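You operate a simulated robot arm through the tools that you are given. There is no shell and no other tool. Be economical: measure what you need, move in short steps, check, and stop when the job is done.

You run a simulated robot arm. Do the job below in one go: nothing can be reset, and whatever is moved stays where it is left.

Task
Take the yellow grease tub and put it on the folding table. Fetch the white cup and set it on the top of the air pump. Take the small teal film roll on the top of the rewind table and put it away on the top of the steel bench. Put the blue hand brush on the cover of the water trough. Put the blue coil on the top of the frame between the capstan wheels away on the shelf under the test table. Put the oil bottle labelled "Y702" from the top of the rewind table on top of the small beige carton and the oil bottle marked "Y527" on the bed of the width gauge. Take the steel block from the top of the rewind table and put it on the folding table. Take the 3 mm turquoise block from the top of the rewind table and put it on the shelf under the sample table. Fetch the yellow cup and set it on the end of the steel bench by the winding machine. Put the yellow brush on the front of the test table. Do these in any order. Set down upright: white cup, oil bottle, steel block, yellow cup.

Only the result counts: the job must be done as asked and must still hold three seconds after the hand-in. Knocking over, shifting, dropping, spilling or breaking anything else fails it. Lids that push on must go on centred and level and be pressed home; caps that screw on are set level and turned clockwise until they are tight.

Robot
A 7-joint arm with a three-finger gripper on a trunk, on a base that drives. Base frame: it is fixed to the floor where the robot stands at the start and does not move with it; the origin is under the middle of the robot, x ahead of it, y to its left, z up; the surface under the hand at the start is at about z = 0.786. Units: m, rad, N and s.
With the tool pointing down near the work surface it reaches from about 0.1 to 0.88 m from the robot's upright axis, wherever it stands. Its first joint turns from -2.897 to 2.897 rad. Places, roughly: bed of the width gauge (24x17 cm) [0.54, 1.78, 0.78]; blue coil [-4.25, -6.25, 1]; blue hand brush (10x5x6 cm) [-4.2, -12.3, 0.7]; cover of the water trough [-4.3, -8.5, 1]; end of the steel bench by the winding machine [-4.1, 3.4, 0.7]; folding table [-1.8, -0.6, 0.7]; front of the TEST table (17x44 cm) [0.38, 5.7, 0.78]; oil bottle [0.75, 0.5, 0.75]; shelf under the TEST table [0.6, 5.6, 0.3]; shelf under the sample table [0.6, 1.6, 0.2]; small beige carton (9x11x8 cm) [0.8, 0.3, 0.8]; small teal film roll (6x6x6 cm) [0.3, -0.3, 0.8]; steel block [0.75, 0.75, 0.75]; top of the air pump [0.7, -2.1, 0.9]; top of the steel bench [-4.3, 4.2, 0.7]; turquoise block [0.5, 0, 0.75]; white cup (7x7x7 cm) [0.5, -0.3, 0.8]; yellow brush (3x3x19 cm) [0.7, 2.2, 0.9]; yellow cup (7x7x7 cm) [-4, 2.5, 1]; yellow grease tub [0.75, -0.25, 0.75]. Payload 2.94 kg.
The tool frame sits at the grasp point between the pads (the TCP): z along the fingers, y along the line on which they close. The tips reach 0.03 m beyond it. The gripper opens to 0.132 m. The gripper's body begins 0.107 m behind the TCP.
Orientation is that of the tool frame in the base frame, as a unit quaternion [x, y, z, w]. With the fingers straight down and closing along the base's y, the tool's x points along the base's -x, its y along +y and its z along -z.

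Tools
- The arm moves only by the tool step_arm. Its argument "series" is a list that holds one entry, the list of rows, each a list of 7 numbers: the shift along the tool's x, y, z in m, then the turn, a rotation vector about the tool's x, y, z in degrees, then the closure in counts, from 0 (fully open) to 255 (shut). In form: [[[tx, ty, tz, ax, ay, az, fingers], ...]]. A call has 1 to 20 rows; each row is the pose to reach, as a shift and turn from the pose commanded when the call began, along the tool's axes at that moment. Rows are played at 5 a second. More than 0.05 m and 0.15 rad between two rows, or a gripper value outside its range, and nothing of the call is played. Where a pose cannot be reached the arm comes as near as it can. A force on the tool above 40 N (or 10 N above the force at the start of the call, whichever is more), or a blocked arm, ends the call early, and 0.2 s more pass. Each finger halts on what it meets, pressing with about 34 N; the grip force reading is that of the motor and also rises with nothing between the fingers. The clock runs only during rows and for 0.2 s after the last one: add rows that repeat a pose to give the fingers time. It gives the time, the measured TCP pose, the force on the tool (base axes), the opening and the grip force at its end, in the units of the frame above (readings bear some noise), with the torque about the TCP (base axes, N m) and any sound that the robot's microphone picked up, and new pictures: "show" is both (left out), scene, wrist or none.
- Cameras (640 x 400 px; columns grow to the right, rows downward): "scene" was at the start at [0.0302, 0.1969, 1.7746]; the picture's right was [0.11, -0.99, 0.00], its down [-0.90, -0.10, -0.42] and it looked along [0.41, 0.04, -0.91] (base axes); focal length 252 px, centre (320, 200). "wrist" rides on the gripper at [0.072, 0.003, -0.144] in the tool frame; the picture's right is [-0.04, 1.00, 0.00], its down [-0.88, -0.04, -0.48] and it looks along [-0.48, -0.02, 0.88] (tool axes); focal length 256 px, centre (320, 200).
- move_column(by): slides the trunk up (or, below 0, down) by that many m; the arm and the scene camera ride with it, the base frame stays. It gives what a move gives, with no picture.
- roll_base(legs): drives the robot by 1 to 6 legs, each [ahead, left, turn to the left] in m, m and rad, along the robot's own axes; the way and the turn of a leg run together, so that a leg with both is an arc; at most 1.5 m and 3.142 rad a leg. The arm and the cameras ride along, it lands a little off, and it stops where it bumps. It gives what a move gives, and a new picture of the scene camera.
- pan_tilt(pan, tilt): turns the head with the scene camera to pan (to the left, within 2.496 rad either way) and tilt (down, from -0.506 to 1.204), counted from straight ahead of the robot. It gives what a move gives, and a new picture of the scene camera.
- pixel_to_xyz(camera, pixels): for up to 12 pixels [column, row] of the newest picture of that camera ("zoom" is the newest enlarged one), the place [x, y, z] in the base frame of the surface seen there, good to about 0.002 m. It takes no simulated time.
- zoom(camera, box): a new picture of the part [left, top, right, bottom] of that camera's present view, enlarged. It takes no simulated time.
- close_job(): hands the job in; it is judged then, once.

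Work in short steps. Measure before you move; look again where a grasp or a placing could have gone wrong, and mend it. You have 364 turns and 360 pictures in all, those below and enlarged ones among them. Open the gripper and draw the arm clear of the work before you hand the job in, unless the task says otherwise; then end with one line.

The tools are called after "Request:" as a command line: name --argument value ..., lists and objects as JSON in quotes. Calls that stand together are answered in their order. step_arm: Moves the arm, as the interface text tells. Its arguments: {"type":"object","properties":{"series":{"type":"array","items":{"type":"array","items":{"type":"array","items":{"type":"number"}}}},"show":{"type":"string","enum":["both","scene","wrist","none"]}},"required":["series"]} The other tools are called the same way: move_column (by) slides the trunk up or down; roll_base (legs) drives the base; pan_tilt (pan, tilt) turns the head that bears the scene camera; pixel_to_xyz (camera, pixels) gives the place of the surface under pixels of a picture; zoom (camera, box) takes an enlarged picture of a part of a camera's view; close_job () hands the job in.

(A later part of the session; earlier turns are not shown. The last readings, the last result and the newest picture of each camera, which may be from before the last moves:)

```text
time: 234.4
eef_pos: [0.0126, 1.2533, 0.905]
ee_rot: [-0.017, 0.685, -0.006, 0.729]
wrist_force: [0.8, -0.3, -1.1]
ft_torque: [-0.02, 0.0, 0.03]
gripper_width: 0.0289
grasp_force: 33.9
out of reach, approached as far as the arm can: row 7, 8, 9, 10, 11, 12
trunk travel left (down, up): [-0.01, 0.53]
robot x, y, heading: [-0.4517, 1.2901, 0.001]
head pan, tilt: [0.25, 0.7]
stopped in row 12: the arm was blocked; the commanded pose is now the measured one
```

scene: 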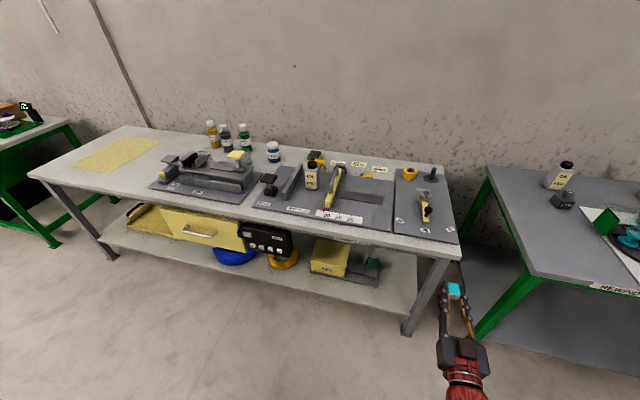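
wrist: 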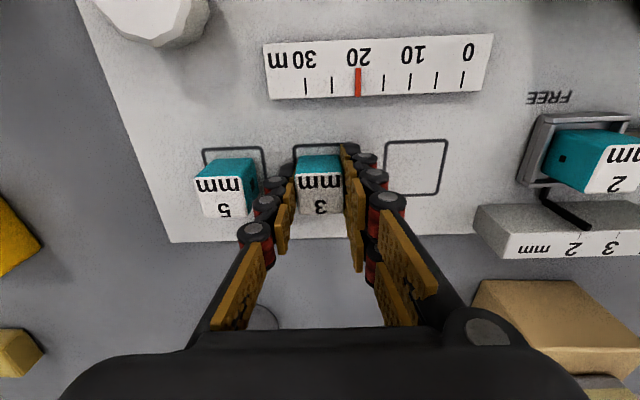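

The arm folds too close there; the tool is now horizontal. I move it forward and down, staying in front of the table.

Request:
step_arm --series '[[[0.02, 0.01, 0.04, 0, 0, 0, 240], [0.05, 0.01, 0.075, 0, 0, 0, 240], [0.085, 0.01, 0.11, 0, 0, 0, 240], [0.12, 0.01, 0.14, 0, 0, 0, 240], [0.165, 0.01, 0.16, 0, 0, 0, 240], [0.21, 0.01, 0.17, 0, 0, 0, 240], [0.255, 0.01, 0.17, 0, 0, 0, 240], [0.3, 0.01, 0.17, 0, 0, 0, 240], [0.345, 0.01, 0.17, 0, 0, 0, 240], [0.39, 0.01, 0.17, 0, 0, 0, 240]]]' --show "scene"

```text
time: 236.6
eef_pos: [0.2057, 1.2146, 0.5775]
ee_rot: [0.017, 0.688, 0.05, 0.723]
wrist_force: [-0.2, 0.3, -0.8]
ft_torque: [0.01, -0.06, -0.04]
gripper_width: 0.029
grasp_force: 34.2
out of reach, approached as far as the arm can: row 1, 2, 3, 4, 5, 6, 7, 8, 9, 10
trunk travel left (down, up): [-0.01, 0.53]
robot x, y, heading: [-0.4469, 1.2876, -0.002]
head pan, tilt: [0.25, 0.7]
```

scene: 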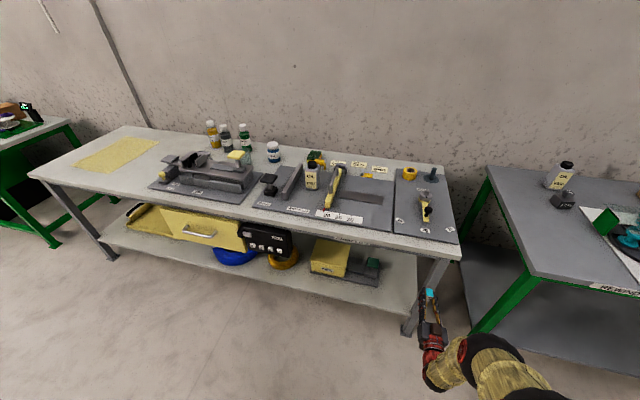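

I reduce the pitch by 35° (tool ~58° forward), which should reach lower.

Request:
step_arm --series '[[[0, 0, 0, 0, 8, 0, 240], [0, 0, 0, 0, 16, 0, 240], [0, 0, 0, 0, 24, 0, 240], [0, 0, 0, 0, 32, 0, 240], [0, 0, 0, 0, 38, 0, 240], [0, 0, 0, 0, 38, 0, 240]]]' --show "none"

```text
time: 238.0
eef_pos: [0.2046, 1.2155, 0.5757]
ee_rot: [0.0, 0.887, 0.052, 0.459]
wrist_force: [-0.1, -1.1, -1.4]
ft_torque: [0.03, 0.01, -0.03]
gripper_width: 0.0288
grasp_force: 33.9
trunk travel left (down, up): [-0.01, 0.53]
robot x, y, heading: [-0.4506, 1.2898, 0.006]
head pan, tilt: [0.25, 0.7]
```

Now pitch ≈55°. I correct the slight roll, shift 5 cm to +y and go down 0.25 m.

Request:
step_arm --series '[[[0, 0.02, 0, 2.6, 0, -1.3, 240], [0, 0.04, 0, 5.3, 0, -2.7, 240], [0, 0.06, 0, 5.3, 0, -2.7, 240], [0.035, 0.06, 0.025, 5.3, 0, -2.7, 240], [0.07, 0.06, 0.05, 5.3, 0, -2.7, 240], [0.105, 0.06, 0.075, 5.3, 0, -2.7, 240], [0.14, 0.06, 0.1, 5.3, 0, -2.7, 240], [0.175, 0.06, 0.125, 5.3, 0, -2.7, 240], [0.205, 0.06, 0.145, 5.3, 0, -2.7, 240]]]' --show "scene"

```text
time: 240.0
eef_pos: [0.2071, 1.244, 0.3264]
ee_rot: [-0.015, 0.888, 0.024, 0.459]
wrist_force: [1.5, 1.0, -0.1]
ft_torque: [0.01, 0.09, -0.02]
gripper_width: 0.029
grasp_force: 33.9
out of reach, approached as far as the arm can: row 2, 3, 4, 5, 6, 7, 8, 9
trunk travel left (down, up): [-0.01, 0.53]
robot x, y, heading: [-0.4528, 1.2868, 0.001]
head pan, tilt: [0.25, 0.7]
```

scene: 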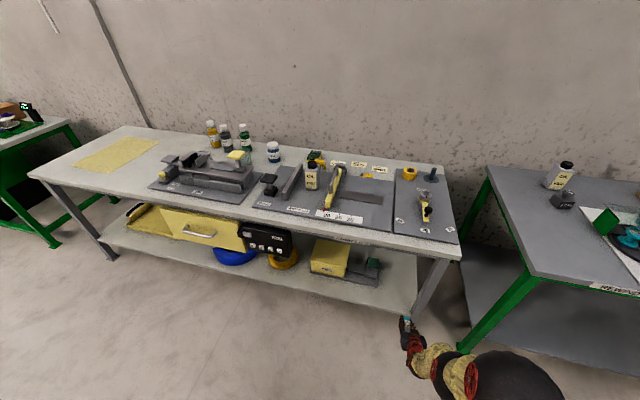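

Good: hand at z 0.326, wrist well before the table. I drive forward 0.22 m so the hand goes under the table top.

Request:
roll_base --legs '[[0.22, 0.03, 0]]'

Request:
step_arm --series '[[[0, 0, 0, 0, 0, 0, 240]]]' --show "wrist"

```text
time: 241.7
eef_pos: [0.4259, 1.2678, 0.3273]
ee_rot: [-0.01, 0.889, 0.022, 0.457]
wrist_force: [0.4, 0.6, 0.5]
ft_torque: [-0.04, 0.0, 0.0]
gripper_width: 0.0287
grasp_force: 34.1
trunk travel left (down, up): [-0.01, 0.53]
robot x, y, heading: [-0.2356, 1.32, -0.004]
head pan, tilt: [0.25, 0.7]
```

scene: 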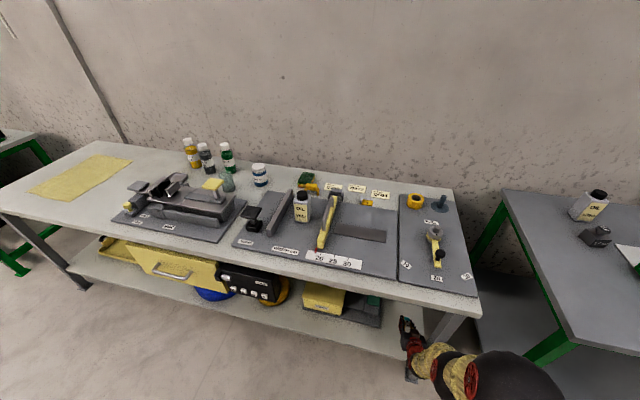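

```text
time: 242.1
eef_pos: [0.4255, 1.2669, 0.3269]
ee_rot: [-0.011, 0.889, 0.023, 0.458]
wrist_force: [0.0, 0.2, -0.3]
ft_torque: [-0.01, 0.01, 0.01]
gripper_width: 0.0288
grasp_force: 33.5
trunk travel left (down, up): [-0.01, 0.53]
robot x, y, heading: [-0.2352, 1.3174, -0.002]
head pan, tilt: [0.25, 0.7]
```

wrist: 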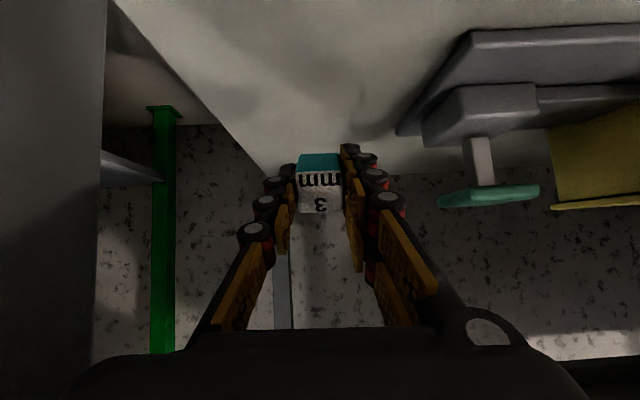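

Clear around. I lower about 0.068 m.

Request:
step_arm --series '[[[0.02, 0, 0.014, 0, 0, 0, 240], [0.04, 0, 0.028, 0, 0, 0, 240], [0.054, 0, 0.038, 0, 0, 0, 240], [0.056, 0, 0.04, 0, 0, 0, 240]]]' --show "wrist"

```text
time: 243.1
eef_pos: [0.4234, 1.27, 0.2581]
ee_rot: [-0.011, 0.889, 0.023, 0.457]
wrist_force: [0.4, 0.1, -0.5]
ft_torque: [-0.03, 0.01, 0.02]
gripper_width: 0.0289
grasp_force: 33.4
trunk travel left (down, up): [-0.01, 0.53]
robot x, y, heading: [-0.2351, 1.3209, -0.003]
head pan, tilt: [0.25, 0.7]
```

wrist: 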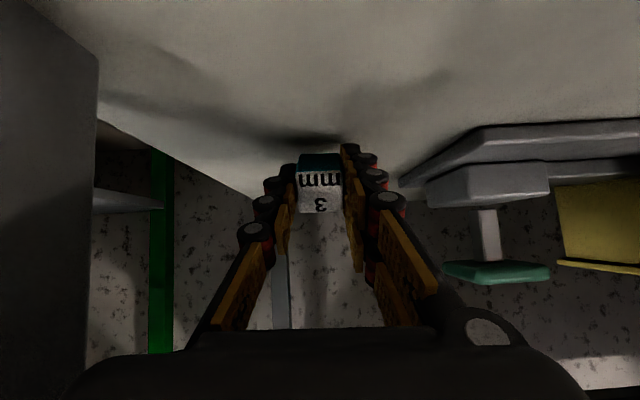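

Lower further in small steps until contact.

Request:
step_arm --series '[[[0.0025, 0, 0.0017, 0, 0, 0, 240], [0.005, 0, 0.0035, 0, 0, 0, 240], [0.005, 0, 0.0035, 0, 0, 0, 240]]]' --show "none"

Request:
step_arm --series '[[[0.0025, 0, 0.0017, 0, 0, 0, 240], [0.005, 0, 0.0035, 0, 0, 0, 240], [0.005, 0, 0.0035, 0, 0, 0, 240]]]' --show "none"

```text
time: 243.9
eef_pos: [0.4268, 1.2703, 0.2544]
ee_rot: [-0.012, 0.888, 0.023, 0.46]
wrist_force: [-4.6, -0.4, 17.5]
ft_torque: [0.32, -0.05, 0.04]
gripper_width: 0.0287
grasp_force: 34.4
trunk travel left (down, up): [-0.01, 0.53]
robot x, y, heading: [-0.2304, 1.318, -0.007]
head pan, tilt: [0.25, 0.7]
```

```text
time: 244.2
eef_pos: [0.4294, 1.2704, 0.2551]
ee_rot: [-0.012, 0.886, 0.024, 0.462]
wrist_force: [-0.2, 0.5, 12.4]
ft_torque: [0.22, -0.13, 0.01]
gripper_width: 0.0289
grasp_force: 34.1
trunk travel left (down, up): [-0.01, 0.53]
robot x, y, heading: [-0.236, 1.3226, -0.011]
head pan, tilt: [0.25, 0.7]
stopped in row 1: the force on the tool passed its limit at 47 N (the readings are from after the stop); the commanded pose is now the measured one
```

Contact with the shelf. I open the fingers and look.

Request:
step_arm --series '[[[0, 0, 0, 0, 0, 0, 220], [0, 0, 0, 0, 0, 0, 180], [0, 0, 0, 0, 0, 0, 140], [0, 0, 0, 0, 0, 0, 140], [-0.02, 0, -0.014, 0, 0, 0, 140]]]' --show "wrist"

```text
time: 245.4
eef_pos: [0.4241, 1.2693, 0.2732]
ee_rot: [-0.012, 0.888, 0.024, 0.458]
wrist_force: [-0.4, 0.5, -1.0]
ft_torque: [-0.03, -0.07, -0.01]
gripper_width: 0.0595
grasp_force: 0.0
trunk travel left (down, up): [-0.01, 0.53]
robot x, y, heading: [-0.2355, 1.3192, -0.002]
head pan, tilt: [0.25, 0.7]
```

wrist: 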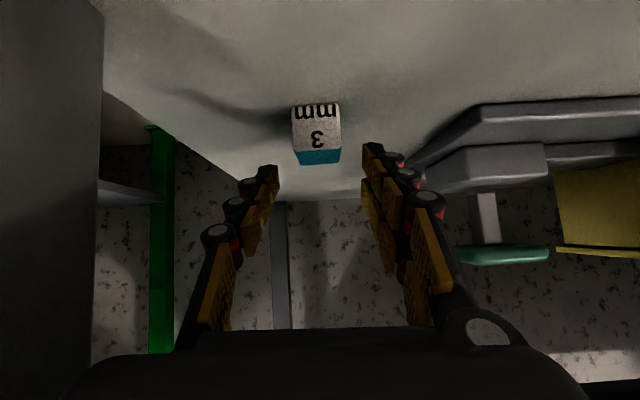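

The block stands on the shelf. I check its place, then drive straight back.

Request:
pixel_to_xyz --camera "wrist" --pixels '[[317, 130], [318, 157], [340, 180]]'

Request:
roll_base --legs '[[-0.3, 0, 0]]'

```text
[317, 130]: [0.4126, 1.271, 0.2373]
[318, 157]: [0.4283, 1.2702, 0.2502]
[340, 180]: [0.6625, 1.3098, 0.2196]
```

```text
time: 247.5
eef_pos: [0.1254, 1.272, 0.2755]
ee_rot: [-0.012, 0.888, 0.023, 0.46]
wrist_force: [-0.9, 0.6, 0.1]
ft_torque: [0.0, 0.0, 0.0]
gripper_width: 0.0596
grasp_force: 0.0
trunk travel left (down, up): [-0.01, 0.53]
robot x, y, heading: [-0.5361, 1.3204, -0.006]
head pan, tilt: [0.25, 0.7]
```

scene: 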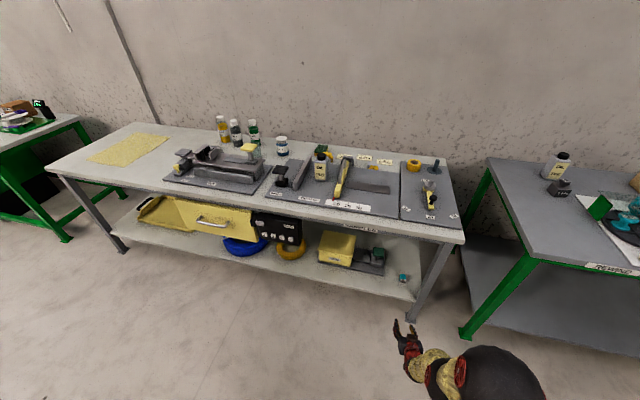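

Block sits on the shelf (visible at scene (403,278)). I raise the trunk and the arm and turn the tool down.

Request:
move_column --by 0.29

Request:
step_arm --series '[[[-0.035, 0, -0.028, 0, 0, 0, 0], [-0.07, 0, -0.056, 0, 0, 0, 0], [-0.105, 0, -0.084, 0, 0, 0, 0], [-0.14, 0, -0.112, 0, 0, 0, 0], [-0.175, 0, -0.14, 0, 0, 0, 0], [-0.21, 0, -0.168, 0, 0, 0, 0], [-0.245, 0, -0.196, 0, 0, 0, 0], [-0.28, 0, -0.224, 0, 8, 0, 0], [-0.315, 0, -0.24, 0, 16, 0, 0], [-0.35, 0, -0.255, 0, 24, 0, 0], [-0.38, 0, -0.27, 0, 32, 0, 0], [-0.41, 0, -0.28, 0, 40, 0, 0], [-0.43, 0, -0.28, 0, 48, 0, 0], [-0.43, 0, -0.28, 0, 54.7, 0, 0], [-0.43, 0, -0.28, 0, 54.7, 0, 0]]]' --show "none"

```text
time: 250.4
eef_pos: [0.1253, 1.2713, 0.5658]
ee_rot: [-0.013, 0.888, 0.023, 0.46]
wrist_force: [0.1, 0.2, -0.2]
ft_torque: [-0.02, -0.03, -0.03]
gripper_width: 0.0596
grasp_force: 0.1
trunk travel left (down, up): [-0.3, 0.24]
robot x, y, heading: [-0.5372, 1.3256, -0.006]
head pan, tilt: [0.25, 0.7]
```

```text
time: 253.6
eef_pos: [0.1471, 1.2556, 1.0755]
ee_rot: [-0.021, 1.0, 0.015, 0.0]
wrist_force: [0.4, -0.1, 0.2]
ft_torque: [0.02, 0.05, -0.02]
gripper_width: 0.1322
grasp_force: 0.1
out of reach, approached as far as the arm can: row 11
trunk travel left (down, up): [-0.3, 0.24]
robot x, y, heading: [-0.5323, 1.3213, -0.005]
head pan, tilt: [0.25, 0.7]
```

Fix the small tilt, then drive to the rewind table's right end for the film roll.

Request:
step_arm --series '[[[0, 0, 0, 1.7, 0, 2.7, 0]]]' --show "none"

Request:
roll_base --legs '[[0.15, 0, 0.005], [0, -1.45, 0], [0.25, 0, 0]]'

Request:
step_arm --series '[[[0, 0, 0.0, 0, 0, 0, 0]]]' --show "wrist"

```text
time: 254.0
eef_pos: [0.1455, 1.2556, 1.0772]
ee_rot: [0.0, 1.0, 0.001, 0.001]
wrist_force: [-0.1, 1.2, 0.2]
ft_torque: [-0.04, 0.0, 0.03]
gripper_width: 0.1318
grasp_force: 0.0
trunk travel left (down, up): [-0.3, 0.24]
robot x, y, heading: [-0.5357, 1.3244, -0.006]
head pan, tilt: [0.25, 0.7]
```

```text
time: 263.6
eef_pos: [0.5624, -0.1708, 1.0783]
ee_rot: [-0.01, 1.0, 0.0, 0.001]
wrist_force: [-0.8, 0.8, 0.2]
ft_torque: [0.01, 0.01, 0.0]
gripper_width: 0.132
grasp_force: 0.1
trunk travel left (down, up): [-0.3, 0.24]
robot x, y, heading: [-0.1224, -0.1196, 0.019]
head pan, tilt: [0.25, 0.7]
```

scene: 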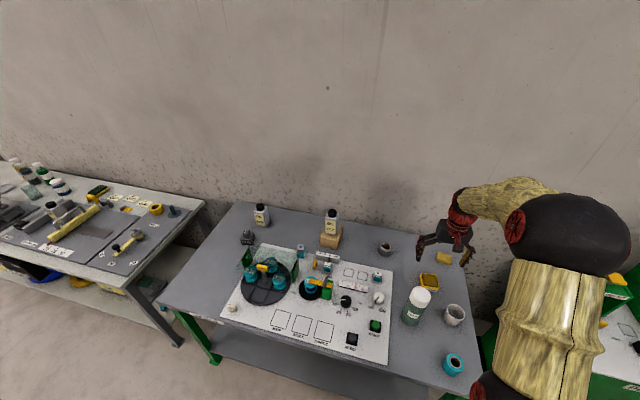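

```text
time: 264.0
eef_pos: [0.5619, -0.1714, 1.0763]
ee_rot: [-0.01, 1.0, -0.001, 0.002]
wrist_force: [-0.1, -1.4, -0.5]
ft_torque: [-0.01, 0.02, -0.02]
gripper_width: 0.132
grasp_force: 0.0
trunk travel left (down, up): [-0.3, 0.24]
robot x, y, heading: [-0.1194, -0.1148, 0.02]
head pan, tilt: [0.25, 0.7]
```

wrist: 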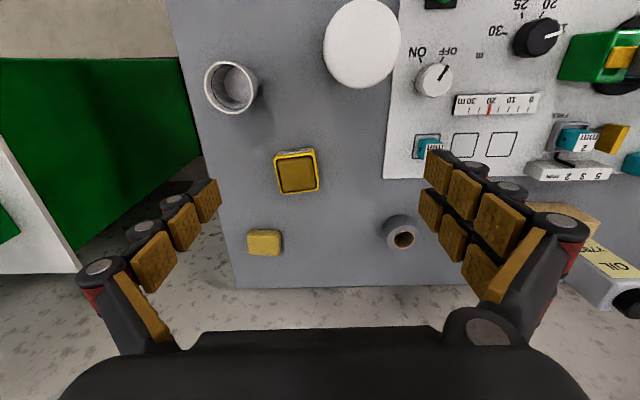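

The hand is right by the grease tub, so I do the tub now. Measure it.

Request:
zoom --camera "wrist" --box '[250, 130, 340, 220]'

Request:
pixel_to_xyz --camera "zoom" --pixels '[[190, 110], [445, 95], [230, 415], [480, 395], [330, 250], [185, 120], [150, 250], [330, 80], [540, 250]]'

```text
4.44 times, centred on (295, 175) of wrist
```

zoom: 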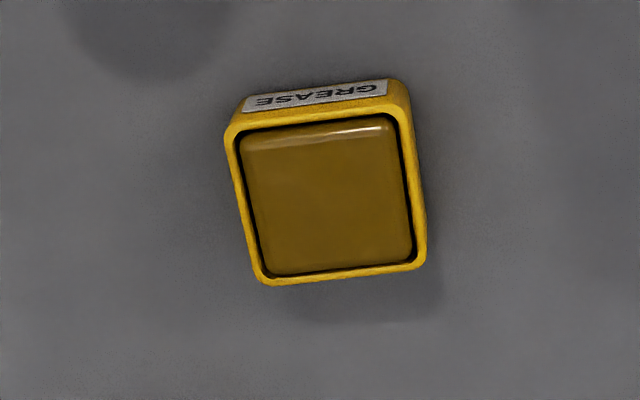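

```text
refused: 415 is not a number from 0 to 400
```

Request:
pixel_to_xyz --camera "zoom" --pixels '[[229, 130], [403, 110], [262, 280], [423, 262], [330, 200], [330, 275], [230, 180], [420, 190], [330, 110]]'

```text
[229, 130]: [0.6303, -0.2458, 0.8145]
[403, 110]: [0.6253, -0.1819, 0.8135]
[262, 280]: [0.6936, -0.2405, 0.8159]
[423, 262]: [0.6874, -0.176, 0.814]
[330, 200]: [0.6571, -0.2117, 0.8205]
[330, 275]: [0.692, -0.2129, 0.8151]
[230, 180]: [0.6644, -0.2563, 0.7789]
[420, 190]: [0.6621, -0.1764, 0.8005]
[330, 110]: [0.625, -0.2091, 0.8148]
```

Tub centre (0.659, −0.211), rotated ≈4.8°. I move over it with a small yaw and descend.

Request:
step_arm --series '[[[-0.04, -0.018, 0, 0, 0, -1.8, 0], [-0.08, -0.036, 0, 0, 0, -3.7, 0], [-0.096, -0.042, 0.04, 0, 0, -3.7, 0], [-0.096, -0.042, 0.085, 0, 0, -3.7, 0], [-0.096, -0.042, 0.13, 0, 0, -3.7, 0], [-0.096, -0.042, 0.175, 0, 0, -3.7, 0], [-0.096, -0.042, 0.2, 0, 0, -3.7, 0], [-0.096, -0.042, 0.2, 0, 0, -3.7, 0]]]' --show "wrist"

```text
time: 265.8
eef_pos: [0.6594, -0.2125, 0.8785]
ee_rot: [-0.042, 0.999, 0.0, 0.001]
wrist_force: [0.5, 0.1, 0.3]
ft_torque: [-0.01, 0.0, 0.01]
gripper_width: 0.1319
grasp_force: 0.0
trunk travel left (down, up): [-0.3, 0.24]
robot x, y, heading: [-0.1217, -0.1209, 0.016]
head pan, tilt: [0.25, 0.7]
```

wrist: 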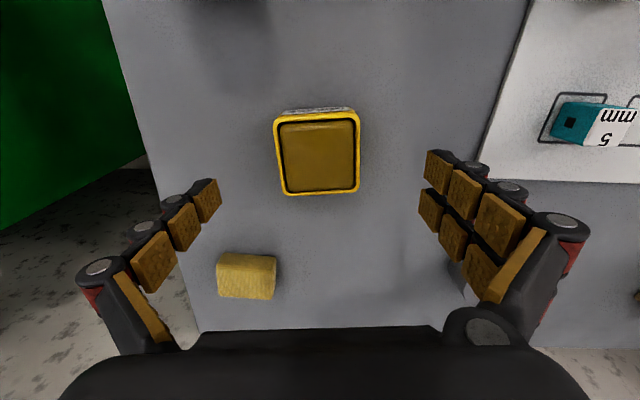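

Aligned. Descend to z≈0.815 and close.

Request:
step_arm --series '[[[0, 0, 0.03, 0, 0, 0, 0], [0, 0, 0.055, 0, 0, 0, 0], [0, 0, 0.063, 0, 0, 0, 0], [0, 0, 0.063, 0, 0, 0, 60], [0, 0, 0.063, 0, 0, 0, 160], [0, 0, 0.063, 0, 0, 0, 160], [0, 0, 0.063, 0, 0, 0, 160], [0, 0, 0.063, 0, 0, 0, 160], [0, 0, 0.063, 0, 0, 0, 160]]]' --show "wrist"

```text
time: 267.8
eef_pos: [0.6578, -0.2131, 0.815]
ee_rot: [-0.042, 0.999, 0.001, 0.001]
wrist_force: [0.1, -0.9, 1.6]
ft_torque: [-0.1, 0.07, 0.06]
gripper_width: 0.0694
grasp_force: 28.5
trunk travel left (down, up): [-0.3, 0.24]
robot x, y, heading: [-0.1234, -0.1227, 0.017]
head pan, tilt: [0.25, 0.7]
```

wrist: 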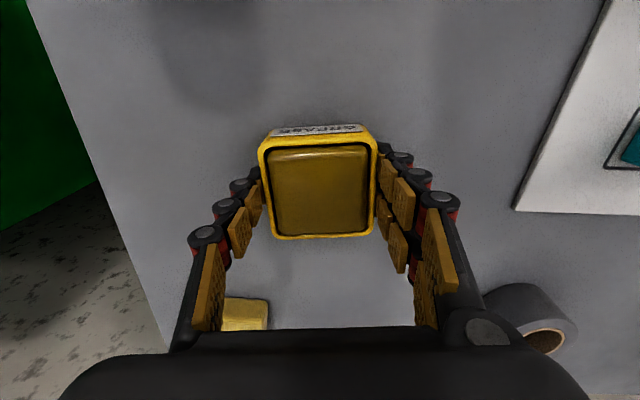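

Gripped at 0.069 m. Lift 0.25 m, retract.

Request:
step_arm --series '[[[0, 0, -0.03, 0, 0, 0, 160], [0, 0, -0.07, 0, 0, 0, 160], [0, 0, -0.11, 0, 0, 0, 160], [0, 0, -0.15, 0, 0, 0, 160], [0, 0, -0.19, 0, 0, 0, 160], [0, 0, -0.23, 0, 0, 0, 160], [0, 0, -0.26, 0, 0, 0, 160], [0.045, 0, -0.26, 0, 0, 0, 160], [0.09, 0, -0.26, 0, 0, 0, 160], [0.135, 0, -0.26, 0, 0, 0, 160], [0.18, 0, -0.26, 0, 0, 0, 160], [0.225, 0, -0.26, 0, 0, 0, 160], [0.27, 0, -0.26, 0, 0, 0, 160], [0.31, 0, -0.26, 0, 0, 0, 160]]]' --show "none"

Request:
pan_tilt --pan -2.45 --tilt 0.7

```text
time: 270.8
eef_pos: [0.3469, -0.2375, 1.0737]
ee_rot: [-0.042, 0.999, 0.0, 0.002]
wrist_force: [-0.7, -0.8, -3.7]
ft_torque: [0.0, -0.03, -0.01]
gripper_width: 0.0695
grasp_force: 34.0
trunk travel left (down, up): [-0.3, 0.24]
robot x, y, heading: [-0.1259, -0.1225, 0.015]
head pan, tilt: [0.25, 0.7]
```

```text
time: 273.2
eef_pos: [0.3477, -0.2376, 1.0731]
ee_rot: [-0.041, 0.999, 0.0, 0.001]
wrist_force: [-0.4, 0.2, -3.5]
ft_torque: [-0.01, 0.04, 0.01]
gripper_width: 0.0693
grasp_force: 34.0
trunk travel left (down, up): [-0.3, 0.24]
robot x, y, heading: [-0.1201, -0.1209, 0.018]
head pan, tilt: [-2.45, 0.7]
```

scene: 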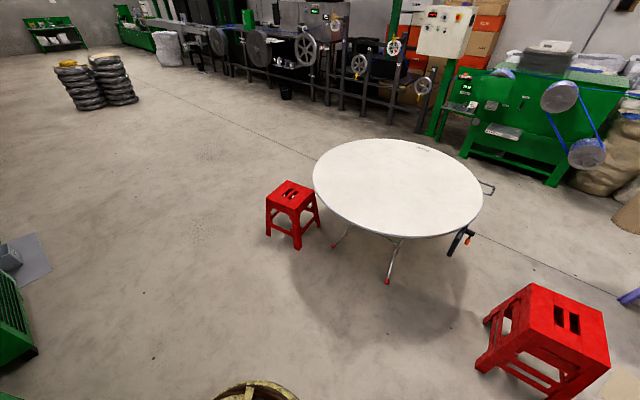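

I measure the folding table's edge and the stools.

Request:
pixel_to_xyz --camera "scene" --pixels '[[400, 230], [320, 195], [478, 200], [390, 145], [400, 185], [292, 215], [540, 330], [300, 245], [390, 280], [480, 370]]'

```text
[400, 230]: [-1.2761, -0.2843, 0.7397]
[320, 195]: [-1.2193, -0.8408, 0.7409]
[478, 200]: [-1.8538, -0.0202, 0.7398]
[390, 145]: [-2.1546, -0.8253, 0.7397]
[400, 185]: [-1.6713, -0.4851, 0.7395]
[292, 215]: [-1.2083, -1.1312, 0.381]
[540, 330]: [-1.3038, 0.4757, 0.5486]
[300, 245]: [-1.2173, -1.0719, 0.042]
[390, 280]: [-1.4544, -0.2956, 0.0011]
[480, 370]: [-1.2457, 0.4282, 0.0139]
```

I back off 0.45 m, turn around and approach the folding table.

Request:
roll_base --legs '[[-0.45, -0.25, 0], [0, 0, 3.12], [0.2, 0, 0]]'

Request:
pan_tilt --pan 0.1 --tilt 0.9

```text
time: 284.8
eef_pos: [-1.2426, -0.2978, 1.0724]
ee_rot: [0.998, 0.066, -0.001, 0.001]
wrist_force: [-1.2, 1.0, -4.1]
ft_torque: [0.01, -0.04, 0.05]
gripper_width: 0.0694
grasp_force: 34.2
trunk travel left (down, up): [-0.3, 0.24]
robot x, y, heading: [-0.7698, -0.3922, -3.074]
head pan, tilt: [-2.45, 0.7]
```

scene: 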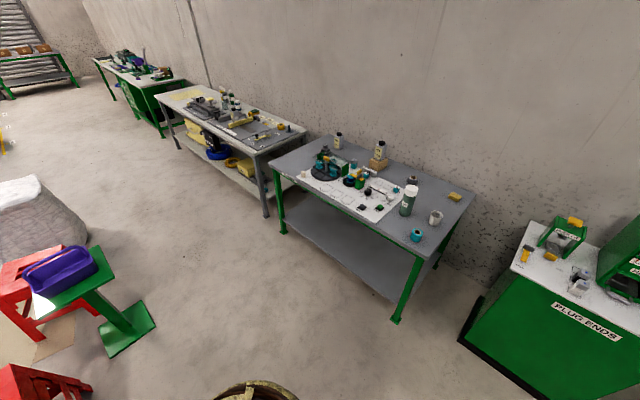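

```text
time: 287.1
eef_pos: [-1.241, -0.299, 1.0723]
ee_rot: [0.998, 0.066, -0.001, 0.0]
wrist_force: [0.1, 0.3, -1.8]
ft_torque: [0.0, -0.03, -0.01]
gripper_width: 0.0696
grasp_force: 33.8
trunk travel left (down, up): [-0.3, 0.24]
robot x, y, heading: [-0.7696, -0.3966, -3.072]
head pan, tilt: [0.099, 0.901]
```

scene: 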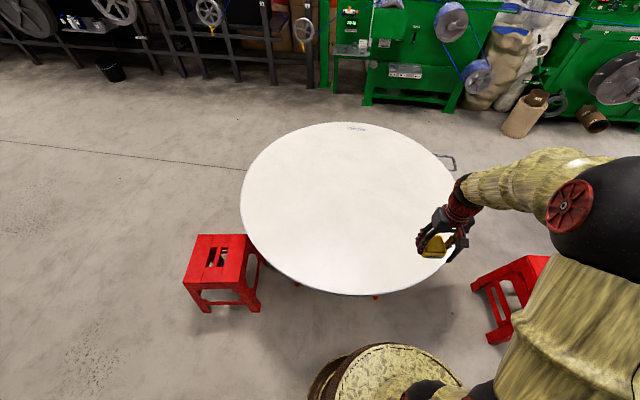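

I move over the table to (-1.52, -0.45) and lower to near contact.

Request:
step_arm --series '[[[-0.042, 0.016, 0, 0, 0, 0, 160], [-0.084, 0.032, 0, 0, 0, 0, 160], [-0.127, 0.048, 0, 0, 0, 0, 160], [-0.169, 0.064, 0, 0, 0, 0, 160], [-0.211, 0.08, 0, 0, 0, 0, 160], [-0.254, 0.096, 0, 0, 0, 0, 160], [-0.296, 0.112, 0, 0, 0, 0, 160], [-0.296, 0.112, 0.045, 0, 0, 0, 160], [-0.296, 0.112, 0.09, 0, 0, 0, 160], [-0.296, 0.112, 0.135, 0, 0, 0, 160], [-0.296, 0.112, 0.18, 0, 0, 0, 160], [-0.296, 0.112, 0.225, 0, 0, 0, 160], [-0.296, 0.112, 0.265, 0, 0, 0, 160], [-0.296, 0.112, 0.285, 0, 0, 0, 160], [-0.296, 0.112, 0.285, 0, 0, 0, 160]]]' --show "none"

Request:
step_arm --series '[[[0, 0, 0.003, 0, 0, 0, 160], [0, 0, 0.006, 0, 0, 0, 160], [0, 0, 0.008, 0, 0, 0, 160], [0, 0, 0.008, 0, 0, 0, 160]]]' --show "wrist"

```text
time: 290.3
eef_pos: [-1.5214, -0.4498, 0.7886]
ee_rot: [0.998, 0.066, -0.001, 0.0]
wrist_force: [-0.2, 0.2, -2.6]
ft_torque: [0.02, 0.0, 0.0]
gripper_width: 0.0694
grasp_force: 34.1
trunk travel left (down, up): [-0.3, 0.24]
robot x, y, heading: [-0.7717, -0.3942, -3.071]
head pan, tilt: [0.099, 0.901]
```

```text
time: 291.3
eef_pos: [-1.5209, -0.4502, 0.7786]
ee_rot: [0.998, 0.065, -0.001, 0.0]
wrist_force: [-0.3, 0.7, -1.7]
ft_torque: [-0.03, 0.03, -0.04]
gripper_width: 0.0697
grasp_force: 33.7
trunk travel left (down, up): [-0.3, 0.24]
robot x, y, heading: [-0.7675, -0.3912, -3.072]
head pan, tilt: [0.099, 0.901]
```

wrist: 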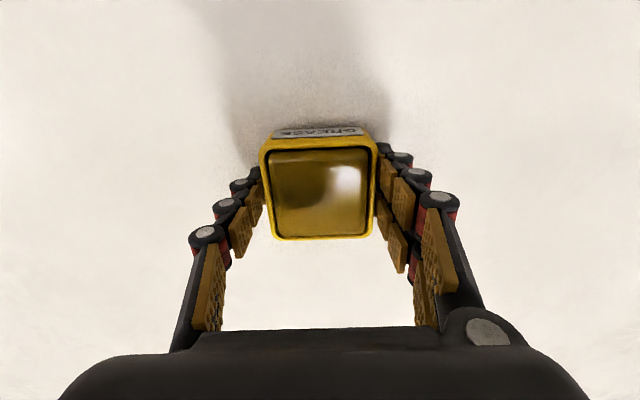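

Lower 3 mm more, then release.

Request:
step_arm --series '[[[0, 0, 0.002, 0, 0, 0, 160], [0, 0, 0.003, 0, 0, 0, 160], [0, 0, 0.003, 0, 0, 0, 160]]]' --show "none"

```text
time: 292.1
eef_pos: [-1.5225, -0.4481, 0.7774]
ee_rot: [0.998, 0.066, -0.001, -0.001]
wrist_force: [-0.4, 0.4, -2.4]
ft_torque: [0.01, -0.01, -0.03]
gripper_width: 0.0696
grasp_force: 33.7
trunk travel left (down, up): [-0.3, 0.24]
robot x, y, heading: [-0.7689, -0.3919, -3.077]
head pan, tilt: [0.099, 0.901]
```

Request:
step_arm --series '[[[0, 0, 0.001, 0, 0, 0, 160], [0, 0, 0.002, 0, 0, 0, 160], [0, 0, 0.003, 0, 0, 0, 160], [0, 0, 0.003, 0, 0, 0, 160]]]' --show "none"

```text
time: 293.1
eef_pos: [-1.5223, -0.4501, 0.7743]
ee_rot: [0.998, 0.065, -0.001, 0.0]
wrist_force: [0.7, -0.4, 0.8]
ft_torque: [0.07, -0.03, -0.03]
gripper_width: 0.0696
grasp_force: 34.2
trunk travel left (down, up): [-0.3, 0.24]
robot x, y, heading: [-0.7687, -0.3916, -3.075]
head pan, tilt: [0.099, 0.901]
```

Contact. Release, rise, and retract.

Request:
step_arm --series '[[[0, 0, 0, 0, 0, 0, 110], [0, 0, 0, 0, 0, 0, 60], [0, 0, 0, 0, 0, 0, 30], [0, 0, 0, 0, 0, 0, 0], [0, 0, -0.03, 0, 0, 0, 0], [0, 0, -0.07, 0, 0, 0, 0], [0, 0, -0.11, 0, 0, 0, 0], [0, 0, -0.15, 0, 0, 0, 0], [0.03, 0, -0.19, 0, 0, 0, 0], [0.07, -0.01, -0.22, 0, 0, 0, 0], [0.11, -0.02, -0.25, 0, 0, 0, 0], [0.15, -0.03, -0.27, 0, 0, 0, 0], [0.2, -0.03, -0.27, 0, 0, 0, 0], [0.25, -0.03, -0.27, 0, 0, 0, 0], [0.295, -0.03, -0.27, 0, 0, 0, 0]]]' --show "scene"

```text
refused: row 10 steps farther than a row can; nothing moved
```

Retry with slightly smaller rows.

Request:
step_arm --series '[[[0, 0, 0, 0, 0, 0, 110], [0, 0, 0, 0, 0, 0, 60], [0, 0, 0, 0, 0, 0, 30], [0, 0, 0, 0, 0, 0, 0], [0, 0, -0.03, 0, 0, 0, 0], [0, 0, -0.07, 0, 0, 0, 0], [0, 0, -0.11, 0, 0, 0, 0], [0, 0, -0.15, 0, 0, 0, 0], [0.03, 0, -0.185, 0, 0, 0, 0], [0.065, 0, -0.215, 0, 0, 0, 0], [0.1, 0, -0.245, 0, 0, 0, 0], [0.14, 0, -0.27, 0, 0, 0, 0], [0.185, 0, -0.27, 0, 0, 0, 0], [0.23, 0, -0.27, 0, 0, 0, 0], [0.275, 0, -0.27, 0, 0, 0, 0]]]' --show "scene"

```text
time: 296.3
eef_pos: [-1.2486, -0.4136, 1.0458]
ee_rot: [0.998, 0.066, -0.002, 0.0]
wrist_force: [0.2, -0.4, 0.0]
ft_torque: [0.06, 0.03, -0.02]
gripper_width: 0.132
grasp_force: 0.2
trunk travel left (down, up): [-0.3, 0.24]
robot x, y, heading: [-0.7667, -0.3929, -3.073]
head pan, tilt: [0.099, 0.901]
```

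scene: 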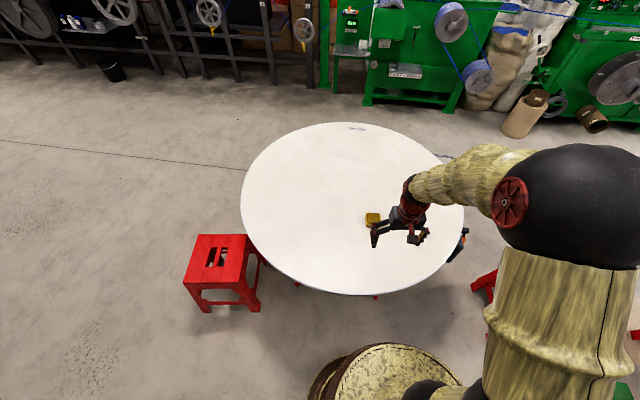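

Tub is on the folding table. I undo the small yaw and return to the rewind table's left part for the steel block.

Request:
step_arm --series '[[[0, 0, 0, 0, 0, 3.7, 0]]]' --show "none"

Request:
roll_base --legs '[[-0.2, 0, 0], [0, 0, 3.073], [0.5, 0, 0], [0, 0.8, 0]]'

Request:
step_arm --series '[[[0, 0, 0.0, 0, 0, 0, 0]]]' --show "wrist"

```text
time: 296.7
eef_pos: [-1.2478, -0.4121, 1.046]
ee_rot: [0.999, 0.033, -0.001, 0.0]
wrist_force: [-0.7, -0.4, 0.1]
ft_torque: [0.0, -0.01, 0.02]
gripper_width: 0.1321
grasp_force: 0.0
trunk travel left (down, up): [-0.3, 0.24]
robot x, y, heading: [-0.7685, -0.3886, -3.076]
head pan, tilt: [0.099, 0.901]
```

```text
time: 312.2
eef_pos: [0.3261, 0.5022, 1.0442]
ee_rot: [-0.056, 0.998, 0.0, 0.001]
wrist_force: [0.0, -0.6, -0.3]
ft_torque: [-0.01, 0.0, 0.01]
gripper_width: 0.132
grasp_force: 0.0
trunk travel left (down, up): [-0.3, 0.24]
robot x, y, heading: [-0.1546, 0.4626, 0.114]
head pan, tilt: [0.099, 0.901]
```

scene: 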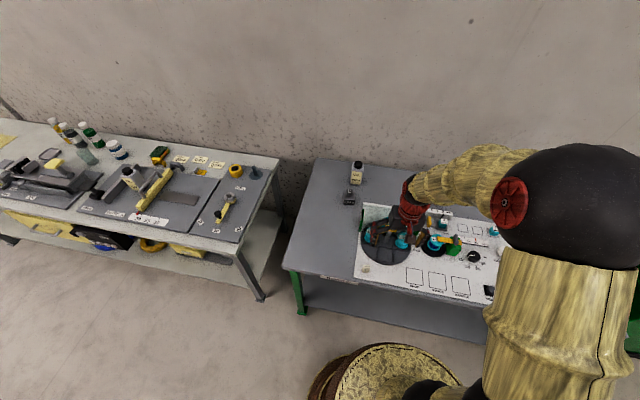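

```text
time: 312.6
eef_pos: [0.3261, 0.5032, 1.0455]
ee_rot: [-0.056, 0.998, 0.0, 0.001]
wrist_force: [-0.4, 0.2, 0.4]
ft_torque: [-0.01, 0.04, 0.03]
gripper_width: 0.1319
grasp_force: 0.2
trunk travel left (down, up): [-0.3, 0.24]
robot x, y, heading: [-0.1499, 0.4584, 0.113]
head pan, tilt: [0.099, 0.901]
```

wrist: 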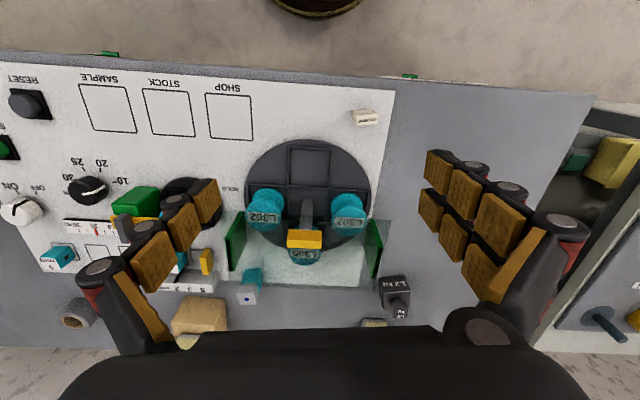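

I straighten the base, and bring the hand to view the weight.

Request:
roll_base --legs '[[0.1, 0.05, -0.113]]'

Request:
step_arm --series '[[[-0.03, 0.035, 0, 0, 0, 0, 0], [-0.06, 0.07, 0, 0, 0, 0, 0], [-0.09, 0.105, 0, 0, 0, 0, 0], [-0.12, 0.14, 0, 0, 0, 0, 0], [-0.15, 0.17, 0, 0, 0, 0, 0]]]' --show "wrist"

Request:
zoom --camera "wrist" --box '[240, 120, 420, 300]'

```text
time: 313.8
eef_pos: [0.4298, 0.502, 1.0448]
ee_rot: [0.003, 1.0, 0.0, 0.001]
wrist_force: [-0.1, -0.3, 0.2]
ft_torque: [-0.03, 0.04, 0.01]
gripper_width: 0.132
grasp_force: 0.1
trunk travel left (down, up): [-0.3, 0.24]
robot x, y, heading: [-0.0541, 0.5154, -0.013]
head pan, tilt: [0.099, 0.901]
```

scene: 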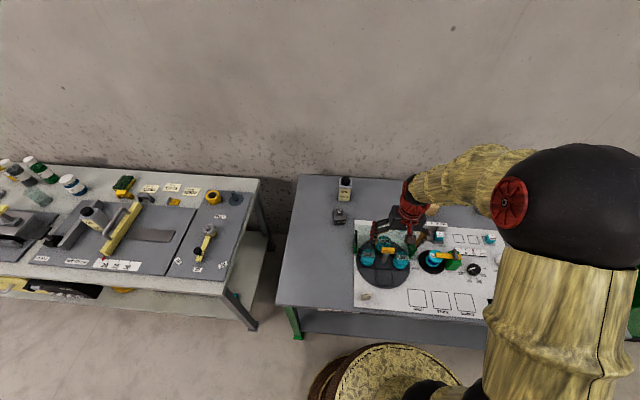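

```text
time: 315.0
eef_pos: [0.5821, 0.6754, 1.0415]
ee_rot: [0.003, 1.0, 0.0, -0.001]
wrist_force: [-0.3, 0.0, -0.1]
ft_torque: [-0.01, 0.0, 0.02]
gripper_width: 0.1319
grasp_force: 0.2
trunk travel left (down, up): [-0.3, 0.24]
robot x, y, heading: [-0.0503, 0.5169, -0.007]
head pan, tilt: [0.099, 0.901]
```

wrist: 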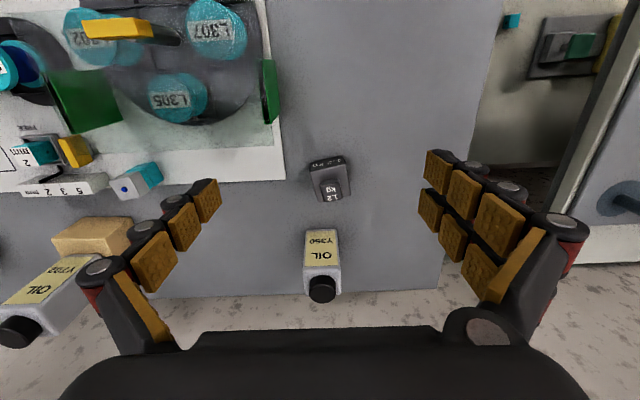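

```text
2.22 times, centred on (330, 210) of wrist
```

zoom: 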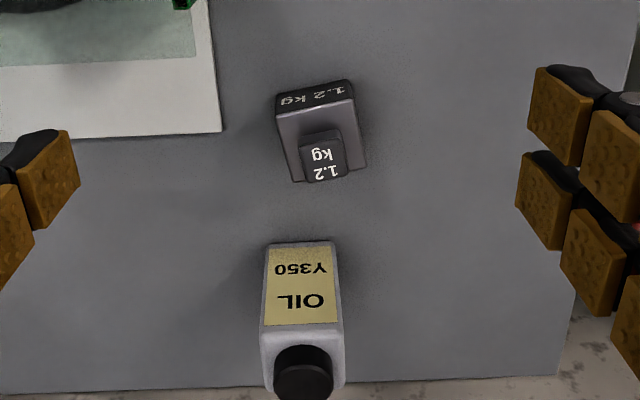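

Measure the block's top corners.

Request:
pixel_to_xyz --camera "zoom" --pixels '[[281, 112], [351, 100], [297, 178], [363, 165], [318, 110], [290, 150], [357, 135], [322, 165], [310, 100]]'

```text
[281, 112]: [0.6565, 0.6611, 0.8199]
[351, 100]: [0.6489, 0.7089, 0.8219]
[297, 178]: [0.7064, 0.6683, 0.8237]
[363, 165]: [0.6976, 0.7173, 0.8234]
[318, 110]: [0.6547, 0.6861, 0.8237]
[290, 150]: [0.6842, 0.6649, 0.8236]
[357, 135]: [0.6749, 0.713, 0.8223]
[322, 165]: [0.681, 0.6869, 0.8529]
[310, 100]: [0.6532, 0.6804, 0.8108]
```

Block centre (0.678, 0.689), yaw ≈ 8.6°. I rotate the tool and descend around it.

Request:
step_arm --series '[[[-0.048, 0.007, 0, 0, 0, -4.5, 0], [-0.096, 0.013, 0, 0, 0, -9, 0], [-0.096, 0.013, 0.045, 0, 0, -9, 0], [-0.096, 0.013, 0.09, 0, 0, -9, 0], [-0.096, 0.013, 0.135, 0, 0, -9, 0], [-0.096, 0.013, 0.15, 0, 0, -9, 0], [-0.096, 0.013, 0.15, 0, 0, -9, 0]]]' --show "wrist"

```text
time: 316.6
eef_pos: [0.6779, 0.684, 0.8943]
ee_rot: [-0.076, 0.997, 0.001, 0.001]
wrist_force: [-0.8, 1.1, -0.1]
ft_torque: [0.0, 0.0, 0.0]
gripper_width: 0.132
grasp_force: 0.1
trunk travel left (down, up): [-0.3, 0.24]
robot x, y, heading: [-0.0534, 0.5208, -0.009]
head pan, tilt: [0.099, 0.901]
```

wrist: 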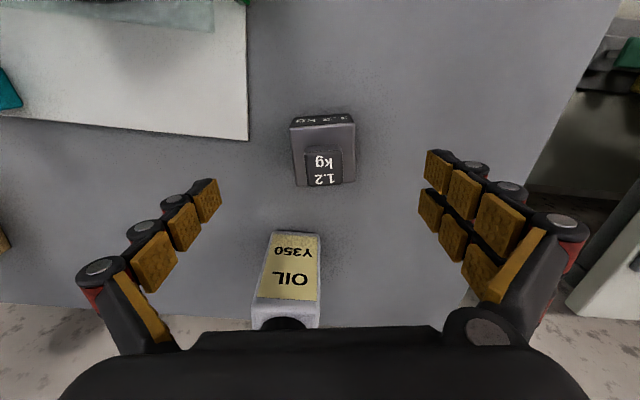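

Descend to z≈0.817 and close.

Request:
step_arm --series '[[[0, 0.005, 0.03, 0, 0, 0, 0], [0, 0.005, 0.06, 0, 0, 0, 0], [0, 0.005, 0.077, 0, 0, 0, 0], [0, 0.005, 0.077, 0, 0, 0, 80], [0, 0.005, 0.077, 0, 0, 0, 200], [0, 0.005, 0.077, 0, 0, 0, 200], [0, 0.005, 0.077, 0, 0, 0, 200], [0, 0.005, 0.077, 0, 0, 0, 200], [0, 0.005, 0.077, 0, 0, 0, 200], [0, 0.005, 0.077, 0, 0, 0, 200]]]' --show "wrist"

```text
time: 318.8
eef_pos: [0.6782, 0.6871, 0.8191]
ee_rot: [-0.075, 0.997, 0.0, 0.001]
wrist_force: [1.9, -4.0, 1.3]
ft_torque: [-0.28, 0.0, 0.07]
gripper_width: 0.0558
grasp_force: 29.3
trunk travel left (down, up): [-0.3, 0.24]
robot x, y, heading: [-0.0539, 0.5165, -0.01]
head pan, tilt: [0.099, 0.901]
```

wrist: 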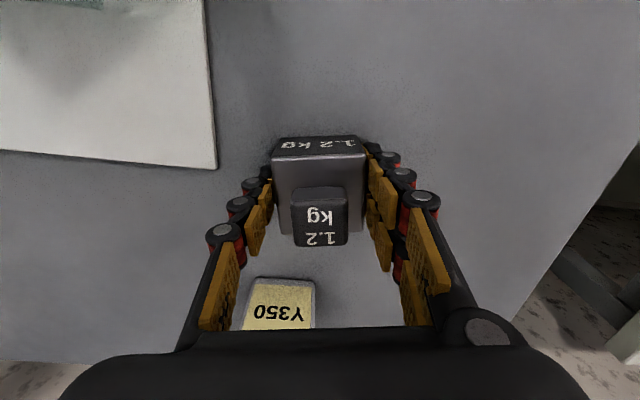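

Lift and retract with the block.

Request:
step_arm --series '[[[0, 0, -0.005, 0, 0, 0, 200], [0, 0, -0.03, 0, 0, 0, 200], [0, 0, -0.07, 0, 0, 0, 200], [0, 0, -0.11, 0, 0, 0, 200], [0, 0, -0.15, 0, 0, 0, 200], [0, 0, -0.19, 0, 0, 0, 200], [0, 0, -0.23, 0, 0, 0, 200], [0.045, 0, -0.24, 0, 0, 0, 200], [0.09, 0, -0.24, 0, 0, 0, 200], [0.135, 0, -0.24, 0, 0, 0, 200], [0.18, 0, -0.24, 0, 0, 0, 200], [0.22, -0.01, -0.24, 0, 0, 0, 200], [0.26, -0.03, -0.24, 0, 0, 0, 200]]]' --show "wrist"

```text
time: 321.6
eef_pos: [0.4203, 0.6199, 1.0575]
ee_rot: [-0.075, 0.997, 0.001, 0.001]
wrist_force: [0.0, 0.0, -11.1]
ft_torque: [0.02, 0.04, 0.02]
gripper_width: 0.0554
grasp_force: 34.0
trunk travel left (down, up): [-0.3, 0.24]
robot x, y, heading: [-0.0525, 0.5163, -0.01]
head pan, tilt: [0.099, 0.901]
```

wrist: 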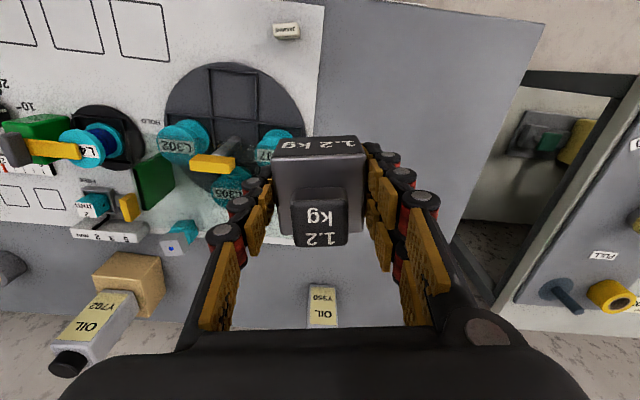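

I return to the folding table: strafe right, back, turn and approach.

Request:
roll_base --legs '[[0, -0.5, 0], [-0.5, -0.4, 0], [0, 0, -3.13], [0.2, 0, 0]]'

Request:
zoom --camera "scene" --box '[200, 90, 520, 310]'

```text
time: 336.2
eef_pos: [-1.2454, -0.4872, 1.0565]
ee_rot: [0.997, 0.081, 0.0, 0.001]
wrist_force: [-0.9, 0.5, -11.9]
ft_torque: [-0.01, -0.08, 0.03]
gripper_width: 0.0552
grasp_force: 33.9
trunk travel left (down, up): [-0.3, 0.24]
robot x, y, heading: [-0.7756, -0.3807, -3.14]
head pan, tilt: [0.099, 0.901]
```

scene: 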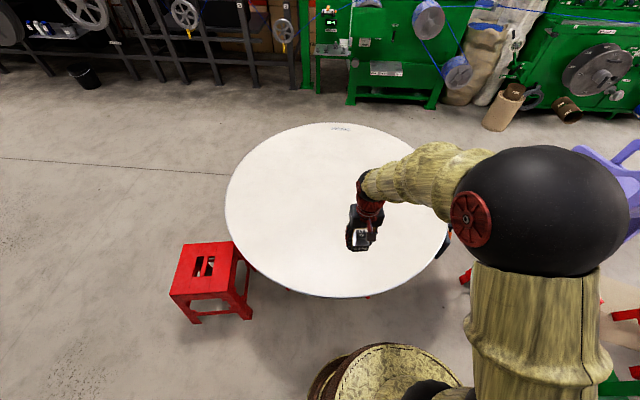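

```text
1.82 times, centred on (360, 200) of scene
```

zoom: 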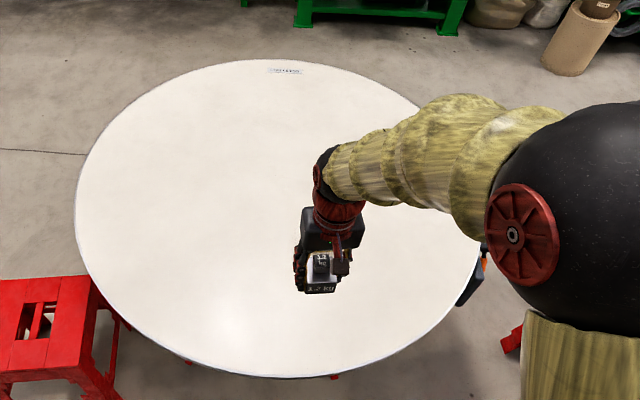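

I place the block at (-1.5, -0.70), clear of the tub at (-1.52, -0.45).

Request:
step_arm --series '[[[-0.041, 0.024, 0, 0, 0, 0, 200], [-0.082, 0.048, 0, 0, 0, 0, 200], [-0.123, 0.073, 0, 0, 0, 0, 200], [-0.164, 0.097, 0, 0, 0, 0, 200], [-0.205, 0.121, 0, 0, 0, 0, 200], [-0.246, 0.145, 0, 0, 0, 0, 200], [-0.286, 0.169, 0, 0, 0, 0, 200], [-0.286, 0.169, 0.045, 0, 0, 0, 200], [-0.286, 0.169, 0.09, 0, 0, 0, 200], [-0.286, 0.169, 0.135, 0, 0, 0, 200], [-0.286, 0.169, 0.18, 0, 0, 0, 200], [-0.286, 0.169, 0.22, 0, 0, 0, 200], [-0.286, 0.169, 0.25, 0, 0, 0, 200], [-0.286, 0.169, 0.265, 0, 0, 0, 200], [-0.286, 0.169, 0.265, 0, 0, 0, 200]]]' --show "wrist"

Request:
step_arm --series '[[[0, 0, 0.004, 0, 0, 0, 200], [0, 0, 0.008, 0, 0, 0, 200], [0, 0, 0.01, 0, 0, 0, 200], [0, 0, 0.01, 0, 0, 0, 200]]]' --show "none"

```text
time: 339.4
eef_pos: [-1.5032, -0.7009, 0.7934]
ee_rot: [0.997, 0.081, 0.0, 0.0]
wrist_force: [0.4, 0.2, -11.9]
ft_torque: [-0.03, -0.03, 0.0]
gripper_width: 0.0554
grasp_force: 34.1
trunk travel left (down, up): [-0.3, 0.24]
robot x, y, heading: [-0.7761, -0.3796, -3.14]
head pan, tilt: [0.099, 0.901]
```

wrist: 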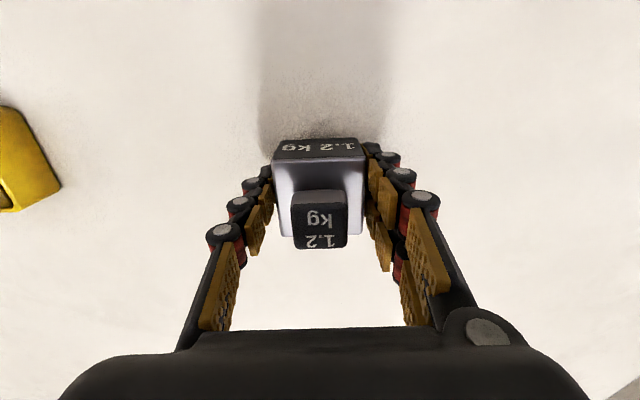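

```text
time: 340.4
eef_pos: [-1.502, -0.6997, 0.782]
ee_rot: [0.997, 0.08, 0.0, 0.0]
wrist_force: [0.2, -0.3, -11.8]
ft_torque: [0.04, -0.03, -0.01]
gripper_width: 0.0555
grasp_force: 34.2
trunk travel left (down, up): [-0.3, 0.24]
robot x, y, heading: [-0.7745, -0.3825, -3.141]
head pan, tilt: [0.099, 0.901]
```

Request:
step_arm --series '[[[0, 0, 0.001, 0, 0, 0, 200], [0, 0, 0.003, 0, 0, 0, 200], [0, 0, 0.004, 0, 0, 0, 200], [0, 0, 0.004, 0, 0, 0, 200]]]' --show "none"

```text
time: 341.4
eef_pos: [-1.5022, -0.7003, 0.7795]
ee_rot: [0.997, 0.081, -0.002, 0.001]
wrist_force: [-2.1, 0.3, -2.0]
ft_torque: [0.36, -0.14, 0.07]
gripper_width: 0.0553
grasp_force: 33.2
trunk travel left (down, up): [-0.3, 0.24]
robot x, y, heading: [-0.7724, -0.3793, -3.135]
head pan, tilt: [0.099, 0.901]
```

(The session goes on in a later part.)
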